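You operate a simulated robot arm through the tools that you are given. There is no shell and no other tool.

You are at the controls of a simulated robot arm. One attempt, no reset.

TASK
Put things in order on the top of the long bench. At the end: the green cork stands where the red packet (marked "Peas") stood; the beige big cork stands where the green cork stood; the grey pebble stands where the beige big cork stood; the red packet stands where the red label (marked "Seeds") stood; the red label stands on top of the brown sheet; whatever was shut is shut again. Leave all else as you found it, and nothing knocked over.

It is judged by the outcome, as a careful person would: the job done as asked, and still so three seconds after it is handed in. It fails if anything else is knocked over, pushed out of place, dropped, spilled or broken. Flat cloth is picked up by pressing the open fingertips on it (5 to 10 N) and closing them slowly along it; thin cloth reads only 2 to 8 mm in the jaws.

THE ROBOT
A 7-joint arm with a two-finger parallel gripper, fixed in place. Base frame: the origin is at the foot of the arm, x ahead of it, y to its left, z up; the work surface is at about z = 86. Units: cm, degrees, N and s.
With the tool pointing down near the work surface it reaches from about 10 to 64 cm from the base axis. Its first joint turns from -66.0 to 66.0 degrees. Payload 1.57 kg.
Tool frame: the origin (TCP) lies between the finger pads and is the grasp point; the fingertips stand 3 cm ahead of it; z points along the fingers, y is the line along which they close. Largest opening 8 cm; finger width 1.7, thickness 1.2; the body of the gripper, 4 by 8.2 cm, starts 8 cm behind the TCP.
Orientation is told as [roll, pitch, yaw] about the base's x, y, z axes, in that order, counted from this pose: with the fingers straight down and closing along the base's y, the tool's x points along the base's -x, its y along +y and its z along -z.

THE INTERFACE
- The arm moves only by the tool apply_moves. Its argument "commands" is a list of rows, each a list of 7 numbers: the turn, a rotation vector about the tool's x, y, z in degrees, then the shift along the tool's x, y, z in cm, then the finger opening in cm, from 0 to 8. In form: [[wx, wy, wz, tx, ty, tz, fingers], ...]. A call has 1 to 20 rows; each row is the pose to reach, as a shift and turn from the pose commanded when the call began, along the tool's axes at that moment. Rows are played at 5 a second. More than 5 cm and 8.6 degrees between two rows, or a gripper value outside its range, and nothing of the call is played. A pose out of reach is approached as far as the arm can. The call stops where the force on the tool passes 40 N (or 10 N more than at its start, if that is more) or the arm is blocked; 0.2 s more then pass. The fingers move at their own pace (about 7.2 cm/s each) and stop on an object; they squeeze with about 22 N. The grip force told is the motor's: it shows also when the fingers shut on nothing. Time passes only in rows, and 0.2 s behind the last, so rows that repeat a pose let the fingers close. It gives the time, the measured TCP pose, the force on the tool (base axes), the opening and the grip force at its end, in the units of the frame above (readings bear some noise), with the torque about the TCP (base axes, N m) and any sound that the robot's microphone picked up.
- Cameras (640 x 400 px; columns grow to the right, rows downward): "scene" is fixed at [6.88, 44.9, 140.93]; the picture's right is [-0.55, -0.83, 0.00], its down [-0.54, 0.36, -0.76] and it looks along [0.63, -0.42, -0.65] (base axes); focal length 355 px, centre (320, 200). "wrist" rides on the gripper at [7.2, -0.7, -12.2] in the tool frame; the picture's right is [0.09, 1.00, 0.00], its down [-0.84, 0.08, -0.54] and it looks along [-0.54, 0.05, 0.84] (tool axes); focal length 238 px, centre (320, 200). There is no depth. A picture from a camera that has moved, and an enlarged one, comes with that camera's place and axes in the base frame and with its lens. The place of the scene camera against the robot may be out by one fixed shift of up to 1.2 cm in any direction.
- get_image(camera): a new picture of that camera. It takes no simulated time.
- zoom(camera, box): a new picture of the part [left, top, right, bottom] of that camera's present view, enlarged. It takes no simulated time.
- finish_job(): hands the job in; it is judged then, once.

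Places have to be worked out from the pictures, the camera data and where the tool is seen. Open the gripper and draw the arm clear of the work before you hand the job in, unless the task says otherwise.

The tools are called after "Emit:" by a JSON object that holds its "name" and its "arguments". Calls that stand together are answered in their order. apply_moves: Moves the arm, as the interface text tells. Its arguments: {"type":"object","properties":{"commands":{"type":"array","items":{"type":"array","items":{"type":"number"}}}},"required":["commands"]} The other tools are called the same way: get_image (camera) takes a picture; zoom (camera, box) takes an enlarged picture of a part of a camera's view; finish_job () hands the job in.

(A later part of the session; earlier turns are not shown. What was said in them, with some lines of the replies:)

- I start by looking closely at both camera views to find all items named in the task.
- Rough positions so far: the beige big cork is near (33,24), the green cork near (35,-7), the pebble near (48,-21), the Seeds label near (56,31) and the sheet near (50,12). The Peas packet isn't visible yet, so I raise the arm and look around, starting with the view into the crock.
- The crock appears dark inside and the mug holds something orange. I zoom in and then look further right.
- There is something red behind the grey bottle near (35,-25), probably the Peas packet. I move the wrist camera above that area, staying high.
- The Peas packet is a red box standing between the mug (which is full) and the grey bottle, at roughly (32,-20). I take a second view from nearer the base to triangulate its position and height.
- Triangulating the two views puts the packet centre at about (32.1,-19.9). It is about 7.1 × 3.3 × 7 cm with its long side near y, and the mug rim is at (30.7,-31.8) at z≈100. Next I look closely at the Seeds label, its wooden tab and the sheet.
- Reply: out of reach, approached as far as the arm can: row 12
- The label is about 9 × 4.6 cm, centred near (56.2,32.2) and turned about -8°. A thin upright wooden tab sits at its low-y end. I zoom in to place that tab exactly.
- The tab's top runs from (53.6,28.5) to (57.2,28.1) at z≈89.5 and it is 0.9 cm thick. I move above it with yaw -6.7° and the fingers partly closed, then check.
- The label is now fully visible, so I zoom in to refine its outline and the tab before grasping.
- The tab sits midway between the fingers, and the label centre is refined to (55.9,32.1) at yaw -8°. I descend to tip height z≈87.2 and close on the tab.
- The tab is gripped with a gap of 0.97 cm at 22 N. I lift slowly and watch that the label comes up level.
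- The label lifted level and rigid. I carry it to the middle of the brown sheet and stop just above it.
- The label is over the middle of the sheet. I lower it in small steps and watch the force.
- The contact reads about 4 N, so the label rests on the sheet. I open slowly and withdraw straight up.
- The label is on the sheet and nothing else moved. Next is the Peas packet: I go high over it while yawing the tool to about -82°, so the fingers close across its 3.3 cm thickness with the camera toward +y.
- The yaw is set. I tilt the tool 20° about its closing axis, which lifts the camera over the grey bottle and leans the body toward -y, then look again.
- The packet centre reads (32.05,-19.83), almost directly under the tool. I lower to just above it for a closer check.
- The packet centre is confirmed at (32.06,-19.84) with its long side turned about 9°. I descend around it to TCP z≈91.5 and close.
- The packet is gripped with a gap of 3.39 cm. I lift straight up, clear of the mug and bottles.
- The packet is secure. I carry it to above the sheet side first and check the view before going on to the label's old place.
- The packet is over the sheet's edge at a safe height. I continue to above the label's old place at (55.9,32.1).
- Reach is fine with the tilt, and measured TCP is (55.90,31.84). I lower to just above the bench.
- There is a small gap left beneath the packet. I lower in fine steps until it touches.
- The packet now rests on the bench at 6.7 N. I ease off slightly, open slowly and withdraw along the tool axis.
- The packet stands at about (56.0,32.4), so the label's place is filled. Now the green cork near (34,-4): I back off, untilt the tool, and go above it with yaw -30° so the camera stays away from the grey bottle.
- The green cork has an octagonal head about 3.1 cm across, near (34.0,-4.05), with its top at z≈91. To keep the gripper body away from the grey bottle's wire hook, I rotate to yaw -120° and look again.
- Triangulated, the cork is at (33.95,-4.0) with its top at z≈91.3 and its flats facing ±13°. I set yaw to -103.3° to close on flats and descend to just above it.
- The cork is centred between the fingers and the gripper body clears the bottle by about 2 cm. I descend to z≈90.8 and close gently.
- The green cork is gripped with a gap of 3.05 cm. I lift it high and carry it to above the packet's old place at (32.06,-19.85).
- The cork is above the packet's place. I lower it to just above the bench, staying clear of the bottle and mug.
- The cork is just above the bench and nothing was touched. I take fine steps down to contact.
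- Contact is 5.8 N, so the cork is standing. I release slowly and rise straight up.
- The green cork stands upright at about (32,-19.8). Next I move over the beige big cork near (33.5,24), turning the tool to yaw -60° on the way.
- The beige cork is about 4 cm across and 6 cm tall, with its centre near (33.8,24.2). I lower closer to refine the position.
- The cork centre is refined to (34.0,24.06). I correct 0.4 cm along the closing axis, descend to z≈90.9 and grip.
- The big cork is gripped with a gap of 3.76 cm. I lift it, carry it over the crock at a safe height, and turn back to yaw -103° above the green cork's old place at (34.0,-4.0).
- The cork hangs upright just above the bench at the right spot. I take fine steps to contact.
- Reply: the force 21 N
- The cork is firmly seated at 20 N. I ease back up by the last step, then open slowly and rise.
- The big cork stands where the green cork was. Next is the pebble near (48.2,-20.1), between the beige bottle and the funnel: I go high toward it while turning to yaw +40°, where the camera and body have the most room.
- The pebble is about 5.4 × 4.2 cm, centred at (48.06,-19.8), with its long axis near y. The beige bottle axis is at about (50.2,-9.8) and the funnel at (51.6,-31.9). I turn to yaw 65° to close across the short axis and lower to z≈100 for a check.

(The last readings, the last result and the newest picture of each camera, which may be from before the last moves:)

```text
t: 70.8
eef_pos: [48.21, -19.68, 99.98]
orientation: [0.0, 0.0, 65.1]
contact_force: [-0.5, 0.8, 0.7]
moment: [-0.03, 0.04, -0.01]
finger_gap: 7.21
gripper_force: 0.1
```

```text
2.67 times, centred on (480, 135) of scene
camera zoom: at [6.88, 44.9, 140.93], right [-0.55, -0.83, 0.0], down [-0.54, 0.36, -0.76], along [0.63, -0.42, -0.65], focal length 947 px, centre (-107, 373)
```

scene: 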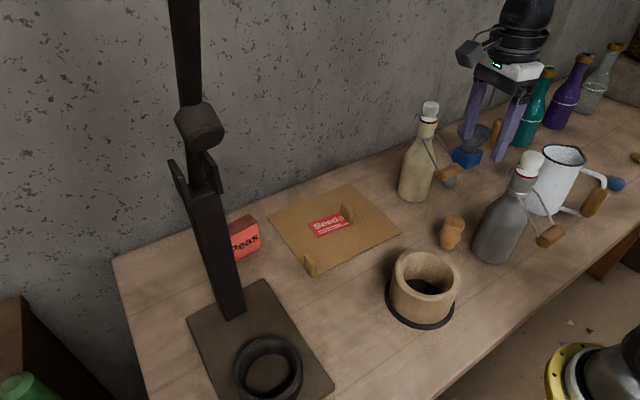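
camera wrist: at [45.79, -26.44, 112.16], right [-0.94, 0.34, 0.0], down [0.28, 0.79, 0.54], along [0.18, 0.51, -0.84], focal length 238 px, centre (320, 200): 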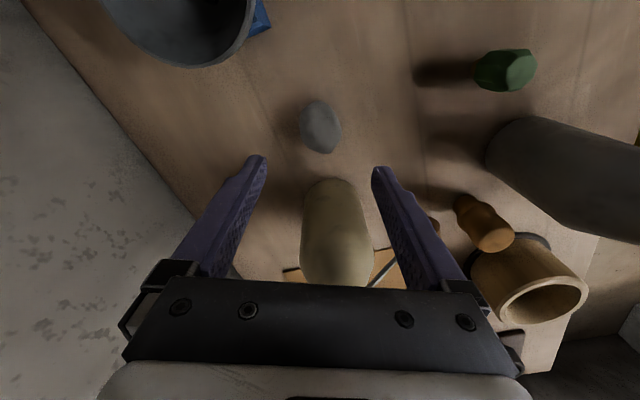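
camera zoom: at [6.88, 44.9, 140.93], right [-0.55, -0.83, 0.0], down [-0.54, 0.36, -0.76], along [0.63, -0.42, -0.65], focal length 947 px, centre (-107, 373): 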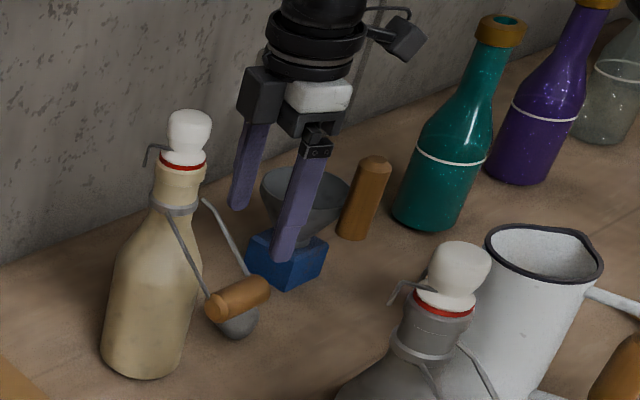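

Emit:
{"name": "zoom", "arguments": {"camera": "wrist", "box": [240, 80, 400, 180]}}

```text
4.00 times, centred on (320, 130) of wrist
camera zoom: at [45.79, -26.44, 112.16], right [-0.94, 0.34, 0.0], down [0.28, 0.79, 0.54], along [0.18, 0.51, -0.84], focal length 953 px, centre (320, 480)
```

zoom: 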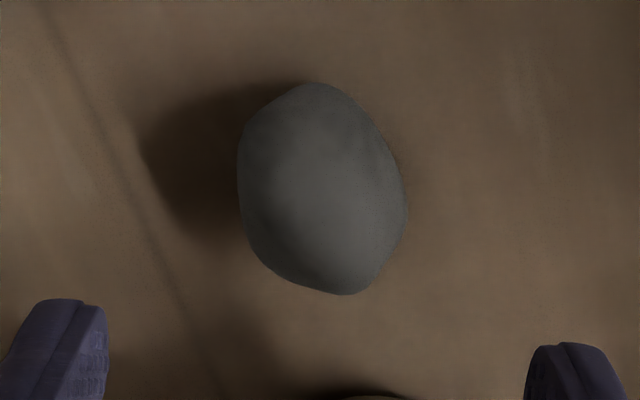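

The pebble is centred between the fingers; I correct 0.25 cm along tool x and descend to tip height z≈86.7.

Emit:
{"name": "apply_moves", "arguments": {"commands": [[0, 0, 0, 0.25, 0, 3, 7.2], [0, 0, 0, 0.25, 0, 6.5, 7.2], [0, 0, 0, 0.25, 0, 9, 7.2], [0, 0, 0, 0.25, 0, 10, 7.2], [0, 0, 0, 0.25, 0, 10.3, 7.2], [0, 0, 0, 0.25, 0, 10.3, 7.2]]}}

Emit:
{"name": "get_image", "arguments": {"camera": "wrist"}}

Emit:
{"name": "zoom", "arguments": {"camera": "scene", "box": [380, 60, 580, 210]}}

```text
t: 72.2
eef_pos: [48.03, -20.01, 89.7]
orientation: [0.0, 0.0, 65.0]
contact_force: [-0.4, 0.8, 0.2]
moment: [-0.01, 0.0, -0.01]
finger_gap: 7.22
gripper_force: 0.0
```

```text
taken
camera wrist: at [45.64, -26.71, 101.94], right [-0.94, 0.34, 0.0], down [0.28, 0.79, 0.54], along [0.18, 0.51, -0.84], focal length 238 px, centre (320, 200)
```

wrist: 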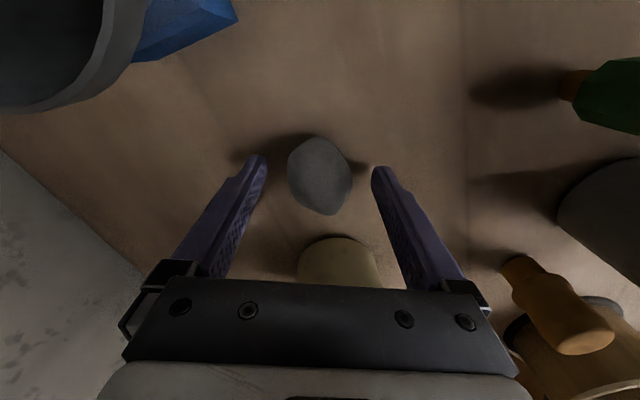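

```text
2.67 times, centred on (480, 135) of scene
camera zoom: at [6.88, 44.9, 140.93], right [-0.55, -0.83, 0.0], down [-0.54, 0.36, -0.76], along [0.63, -0.42, -0.65], focal length 947 px, centre (-107, 373)
```

zoom: 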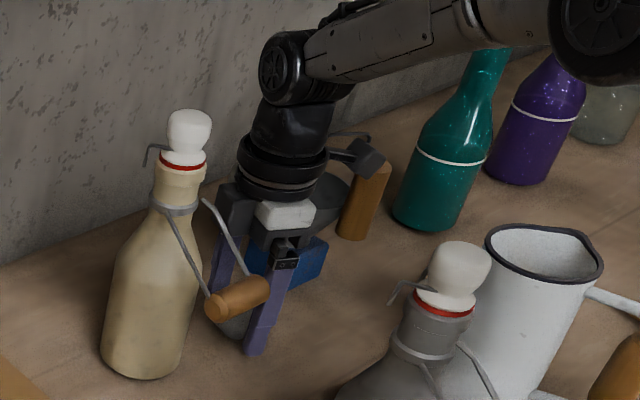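

The pebble sits between the fingers and all neighbours are clear. I close slowly.

Emit:
{"name": "apply_moves", "arguments": {"commands": [[0, 0, 0, -0.15, 0, 0, 6.4], [0, 0, 0, -0.15, 0, 0, 5.6], [0, 0, 0, -0.15, 0, 0, 5.0], [0, 0, 0, -0.15, 0, 0, 4.5], [0, 0, 0, -0.15, 0, 0, 4.1], [0, 0, 0, -0.15, 0, 0, 3.5], [0, 0, 0, -0.15, 0, 0, 2.5], [0, 0, 0, -0.15, 0, 0, 2.5]]}}

Emit:
{"name": "get_image", "arguments": {"camera": "wrist"}}

```text
t: 74.0
eef_pos: [48.13, -19.87, 89.73]
orientation: [0.0, 0.0, 65.1]
contact_force: [-0.1, -0.2, 0.4]
moment: [0.0, 0.02, 0.03]
finger_gap: 4.32
gripper_force: 21.9
```

```text
taken
camera wrist: at [45.68, -26.57, 101.96], right [-0.94, 0.34, 0.0], down [0.28, 0.79, 0.54], along [0.18, 0.51, -0.84], focal length 238 px, centre (320, 200)
```

wrist: 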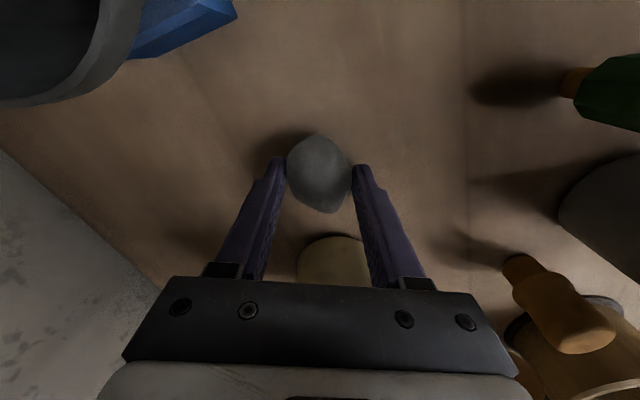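

The pebble is gripped with a gap of 4.32 cm. I lift straight up and verify it is held.

Emit:
{"name": "apply_moves", "arguments": {"commands": [[0, 0, 0, 0, 0, -0.5, 2.5], [0, 0, 0, 0, 0, -1.5, 2.5], [0, 0, 0, 0, 0, -3.5, 2.5], [0, 0, 0, 0, 0, -7, 2.5], [0, 0, 0, 0, 0, -11, 2.5], [0, 0, 0, 0, 0, -15, 2.5], [0, 0, 0, 0, 0, -18, 2.5]]}}

Emit:
{"name": "get_image", "arguments": {"camera": "wrist"}}

Emit:
{"name": "get_image", "arguments": {"camera": "scene"}}

```text
t: 75.6
eef_pos: [48.0, -19.93, 107.72]
orientation: [0.1, 0.0, 65.0]
contact_force: [0.6, -0.4, -1.1]
moment: [-0.01, -0.02, 0.01]
finger_gap: 4.32
gripper_force: 22.0
```

```text
taken
camera wrist: at [45.7, -26.62, 120.0], right [-0.94, 0.34, 0.0], down [0.28, 0.79, 0.54], along [0.18, 0.51, -0.84], focal length 238 px, centre (320, 200)
```

wrist: 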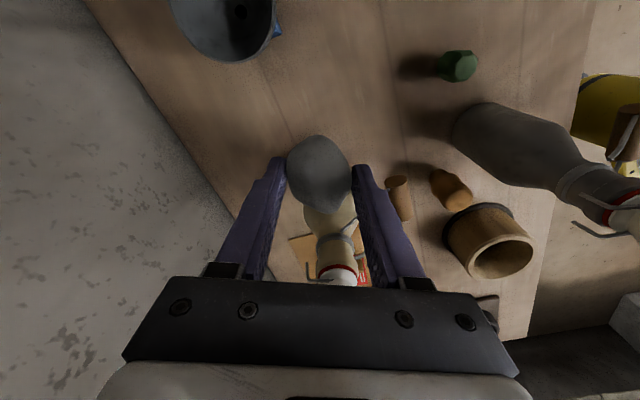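

```text
taken
```

scene: 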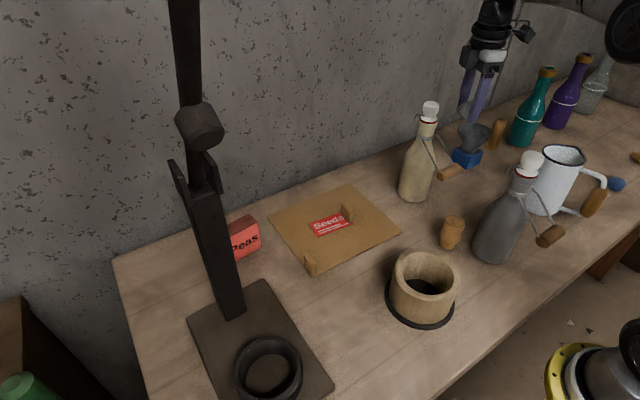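

The pebble is held securely. I carry it around the beige bottle's handle at a safe height to above the big cork's old place at (34.0,24.06).

Emit:
{"name": "apply_moves", "arguments": {"commands": [[0, 0, 0, 1.75, 3.63, -2.5, 2.5], [0, 0, 0, 3.5, 7.25, -5, 2.5], [0, 0, 0, 0.21, 9.67, -5, 2.5], [0, 0, 0, -3.07, 12.09, -5, 2.5], [0, 0, 0, -6.36, 14.5, -5, 2.5], [0, 0, 0, -9.64, 16.92, -5, 2.5], [0, 0, 0, -12.93, 19.34, -5, 2.5], [0, 0, 0, -17.12, 21.74, -5, 2.5], [0, 0, 0, -21.31, 24.14, -5, 2.5], [0, 0, 0, -25.5, 26.53, -5, 2.5], [0, 0, 0, -29.69, 28.93, -5, 2.5], [0, 0, 0, -33.88, 31.33, -5, 2.5], [0, 0, 0, -33.88, 31.33, -5, 2.5]]}}

Emit:
{"name": "get_image", "arguments": {"camera": "wrist"}}

Emit:
{"name": "get_image", "arguments": {"camera": "scene"}}

```text
t: 78.4
eef_pos: [34.01, 24.19, 112.73]
orientation: [0.1, -0.1, 65.0]
contact_force: [-1.1, -0.1, -1.9]
moment: [0.02, 0.01, -0.02]
finger_gap: 4.28
gripper_force: 22.0
```

```text
taken
camera wrist: at [31.57, 17.47, 124.96], right [-0.94, 0.34, 0.0], down [0.28, 0.79, 0.54], along [0.18, 0.51, -0.84], focal length 238 px, centre (320, 200)
```

wrist: 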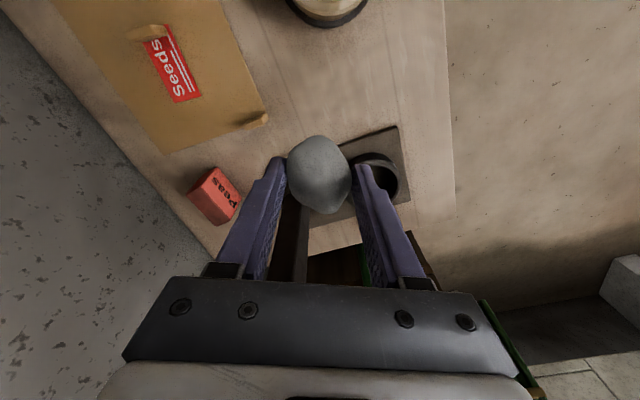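

```text
taken
```

scene: 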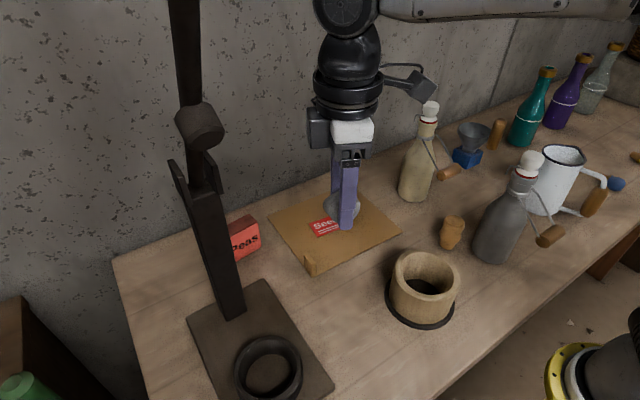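

The pebble is above the big cork's old place. I lower it to just above the bench.

Emit:
{"name": "apply_moves", "arguments": {"commands": [[0, 0, 0, 0, 0, 4.5, 2.5], [0, 0, 0, 0, 0, 9, 2.5], [0, 0, 0, 0, 0, 13.5, 2.5], [0, 0, 0, 0, 0, 18, 2.5], [0, 0, 0, 0, 0, 21, 2.5], [0, 0, 0, 0, 0, 22.3, 2.5], [0, 0, 0, 0, 0, 22.3, 2.5]]}}

Emit:
{"name": "get_image", "arguments": {"camera": "wrist"}}

Emit:
{"name": "zoom", "arguments": {"camera": "scene", "box": [240, 160, 440, 330]}}

```text
t: 80.0
eef_pos: [33.88, 24.04, 90.35]
orientation: [-0.1, 0.0, 65.0]
contact_force: [-0.5, 0.5, -2.0]
moment: [0.0, -0.02, 0.01]
finger_gap: 4.29
gripper_force: 22.2
```

```text
taken
camera wrist: at [31.53, 17.38, 102.61], right [-0.94, 0.34, 0.0], down [0.28, 0.79, 0.54], along [0.18, 0.51, -0.84], focal length 238 px, centre (320, 200)
```

wrist: 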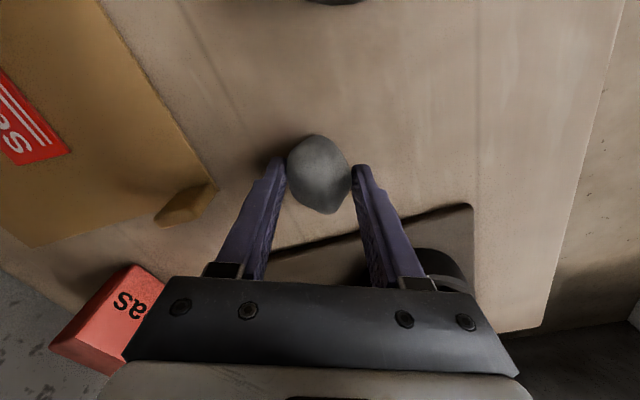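

```text
2.35 times, centred on (340, 245) of scene
camera zoom: at [6.88, 44.9, 140.93], right [-0.55, -0.83, 0.0], down [-0.54, 0.36, -0.76], along [0.63, -0.42, -0.65], focal length 836 px, centre (273, 94)
```

zoom: 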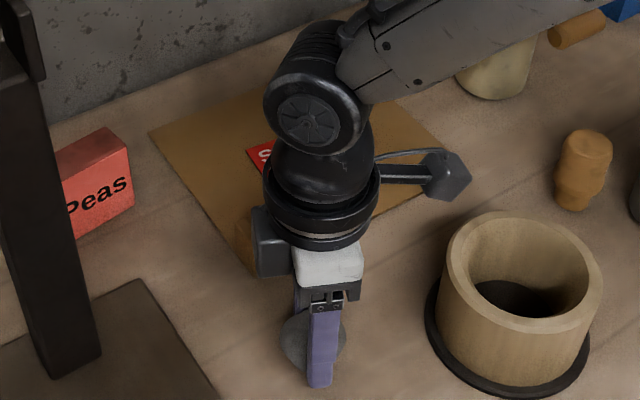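

Emit:
{"name": "apply_moves", "arguments": {"commands": [[0, 0, 0, 0, 0, 0.25, 2.5], [0, 0, 0, 0, 0, 0.5, 2.5], [0, 0, 0, 0, 0, 0.5, 2.5]]}}

```text
t: 80.8
eef_pos: [33.98, 24.08, 89.91]
orientation: [0.0, 0.0, 65.0]
contact_force: [0.0, 0.4, -1.7]
moment: [-0.01, 0.02, 0.0]
finger_gap: 4.29
gripper_force: 21.9
```

No contact yet, so I continue down in very small steps.

Emit:
{"name": "apply_moves", "arguments": {"commands": [[0, 0, 0, 0, 0, 0.1, 2.5], [0, 0, 0, 0, 0, 0.2, 2.5], [0, 0, 0, 0, 0, 0.2, 2.5]]}}

```text
t: 81.6
eef_pos: [33.89, 24.12, 89.75]
orientation: [0.0, 0.0, 65.1]
contact_force: [-2.3, -0.6, 3.4]
moment: [-0.09, 0.05, -0.01]
finger_gap: 4.27
gripper_force: 21.9
```

The pebble touches the bench. I release slowly and rise straight up.

Emit:
{"name": "apply_moves", "arguments": {"commands": [[0, 0, 0, 0, 0, 0.04, 4.2], [0, 0, 0, 0, 0, 0.02, 4.5], [0, 0, 0, 0, 0, 0, 5.0], [0, 0, 0, 0, 0, 0, 6.0], [0, 0, 0, 0, 0, 0, 7.0], [0, 0, 0, 0, 0, 0, 7.0], [0, 0, 0, 0, 0, -2, 7.0], [0, 0, 0, 0, 0, -6, 7.0], [0, 0, 0, 0, 0, -10.5, 7.0], [0, 0, 0, 0, 0, -15, 7.0], [0, 0, 0, 0, 0, -19.5, 7.0], [0, 0, 0, 0, 0, -23, 7.0]]}}

Emit:
{"name": "get_image", "arguments": {"camera": "wrist"}}

Emit:
{"name": "get_image", "arguments": {"camera": "scene"}}

```text
t: 84.2
eef_pos: [33.91, 23.98, 112.55]
orientation: [0.0, 0.1, 64.9]
contact_force: [-0.6, 0.5, -0.1]
moment: [0.01, 0.0, 0.03]
finger_gap: 7.03
gripper_force: 0.1
```

```text
taken
camera wrist: at [31.56, 17.26, 124.87], right [-0.94, 0.34, 0.0], down [0.28, 0.79, 0.54], along [0.18, 0.51, -0.84], focal length 238 px, centre (320, 200)
```

wrist: 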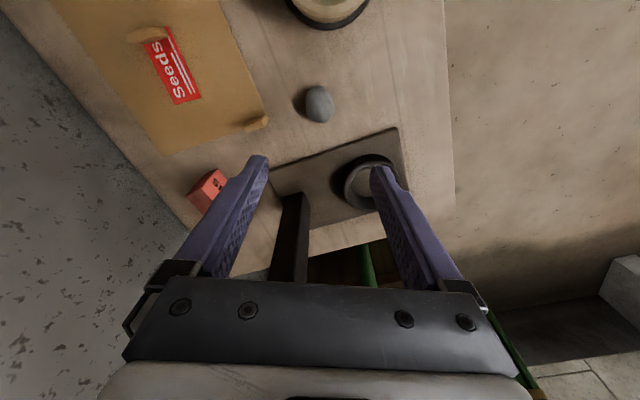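

```text
taken
```

scene: 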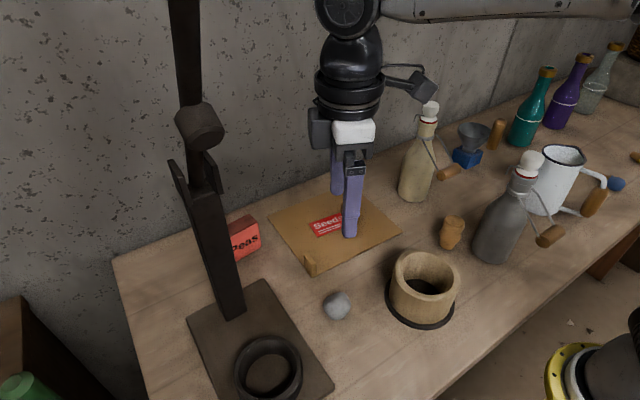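

The pebble rests at (34.0,23.9). I draw the arm back and up, turning to yaw 0, for a final overall check.

Emit:
{"name": "apply_moves", "arguments": {"commands": [[0, 0, 8.125, 0, 0, -3, 8], [0, 0, 16.25, 1.5, 0.05, -6, 8], [0, 0, 24.4, 4, 0.1, -8, 8], [0, 0, 32.5, 6.5, 0.15, -9, 8], [0, 0, 40.6, 8.5, 0.2, -9, 8], [0, 0, 48.75, 10, 0.25, -9, 8], [0, 0, 56.9, 12, 0.3, -9, 8], [0, 0, 65, 13.4, 0.36, -9, 8], [0, 0, 65, 13.4, 0.36, -9, 8]]}}

Emit:
{"name": "get_image", "arguments": {"camera": "wrist"}}

Emit:
{"name": "get_image", "arguments": {"camera": "scene"}}

```text
t: 86.2
eef_pos: [27.92, 12.14, 121.83]
orientation: [0.0, 0.0, -0.1]
contact_force: [0.5, 0.6, 0.6]
moment: [-0.04, 0.02, -0.01]
finger_gap: 8.0
gripper_force: 0.1
```

```text
taken
camera wrist: at [20.87, 11.52, 133.95], right [-0.09, 1.0, 0.0], down [0.84, 0.08, 0.54], along [0.54, 0.05, -0.84], focal length 238 px, centre (320, 200)
```

wrist: 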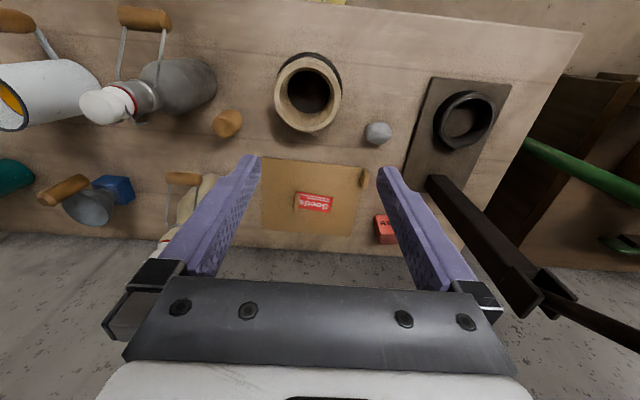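

```text
taken
```

scene: 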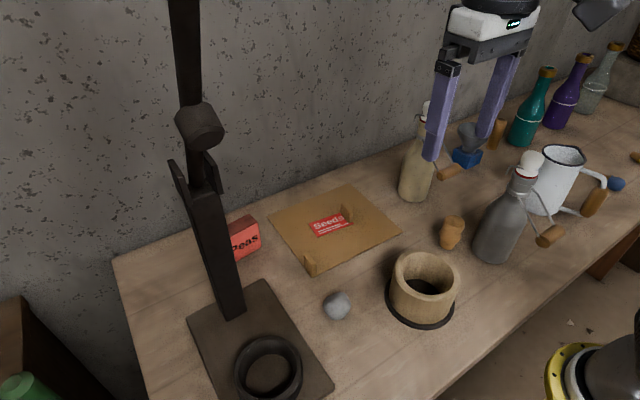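

Emit:
{"name": "zoom", "arguments": {"camera": "scene", "box": [400, 140, 640, 290]}}

Emit:
{"name": "zoom", "arguments": {"camera": "scene", "box": [200, 170, 440, 340]}}

Emit:
{"name": "zoom", "arguments": {"camera": "wrist", "box": [0, 0, 320, 200]}}

```text
2.67 times, centred on (520, 215) of scene
camera zoom: at [6.88, 44.9, 140.93], right [-0.55, -0.83, 0.0], down [-0.54, 0.36, -0.76], along [0.63, -0.42, -0.65], focal length 947 px, centre (-213, 160)
```

zoom: 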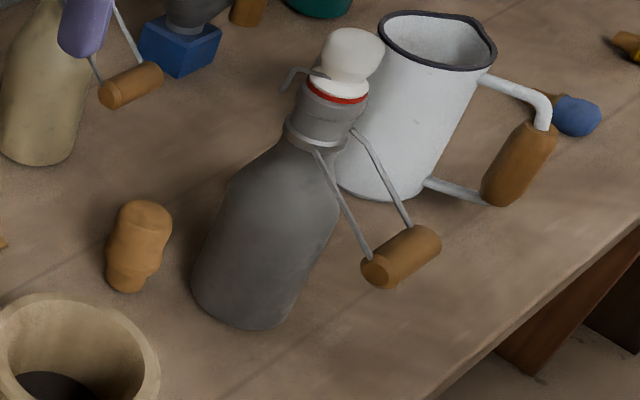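

```text
2.35 times, centred on (320, 255) of scene
camera zoom: at [6.88, 44.9, 140.93], right [-0.55, -0.83, 0.0], down [-0.54, 0.36, -0.76], along [0.63, -0.42, -0.65], focal length 836 px, centre (320, 71)
```

zoom: 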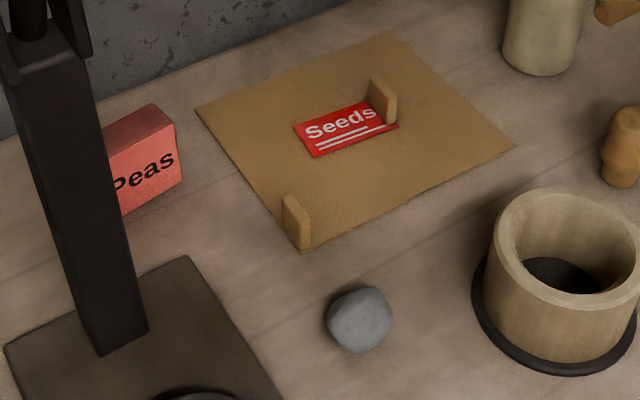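

```text
2.00 times, centred on (160, 100) of wrist
camera zoom: at [20.87, 11.52, 133.95], right [-0.09, 1.0, 0.0], down [0.84, 0.08, 0.54], along [0.54, 0.05, -0.84], focal length 477 px, centre (640, 400)
```

zoom: 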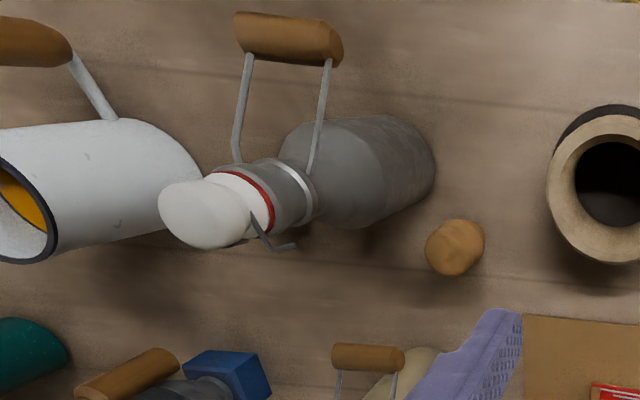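

Every item is in its asked place: label on the sheet, packet at the label's place, green cork at the packet's, big cork at the green cork's, pebble at the big cork's. All stand upright, nothing else moved, nothing was opened, and the arm is clear with its gripper open, so I hand in.

Emit:
{"name": "finish_job", "arguments": {}}

```text
The job is handed in.
```

I finished the rearrangement and handed the job in. By the pictures and readings, every item stands where you asked. Positions below are base-frame x, y in cm.

| Item | Now stands | Position |
|---|---|---|
| Red label "Seeds" | on top of the brown sheet, near its middle | about (52, 12.5) |
| Red packet "Peas" | where the red label stood | about (56.0, 32.4), a few mm from the label's old centre |
| Green cork | where the red packet stood | about (32.0, -19.8) |
| Beige big cork | where the green cork stood | about (34.0, -4.0) |
| Grey pebble | where the beige big cork stood | about (34.0, 23.9) |

- **Orientation:** The packet kept its own angle, so it is turned slightly differently from how the label lay.
- **Green cork:** The grey bottle hid it in the last pictures. It was standing when last seen, as the pebble was lifted.
- **Everything else:** I opened nothing, so nothing needed shutting again. The last pictures showed nothing knocked over or moved out of place. The gripper is open and the arm is raised clear of the bench.
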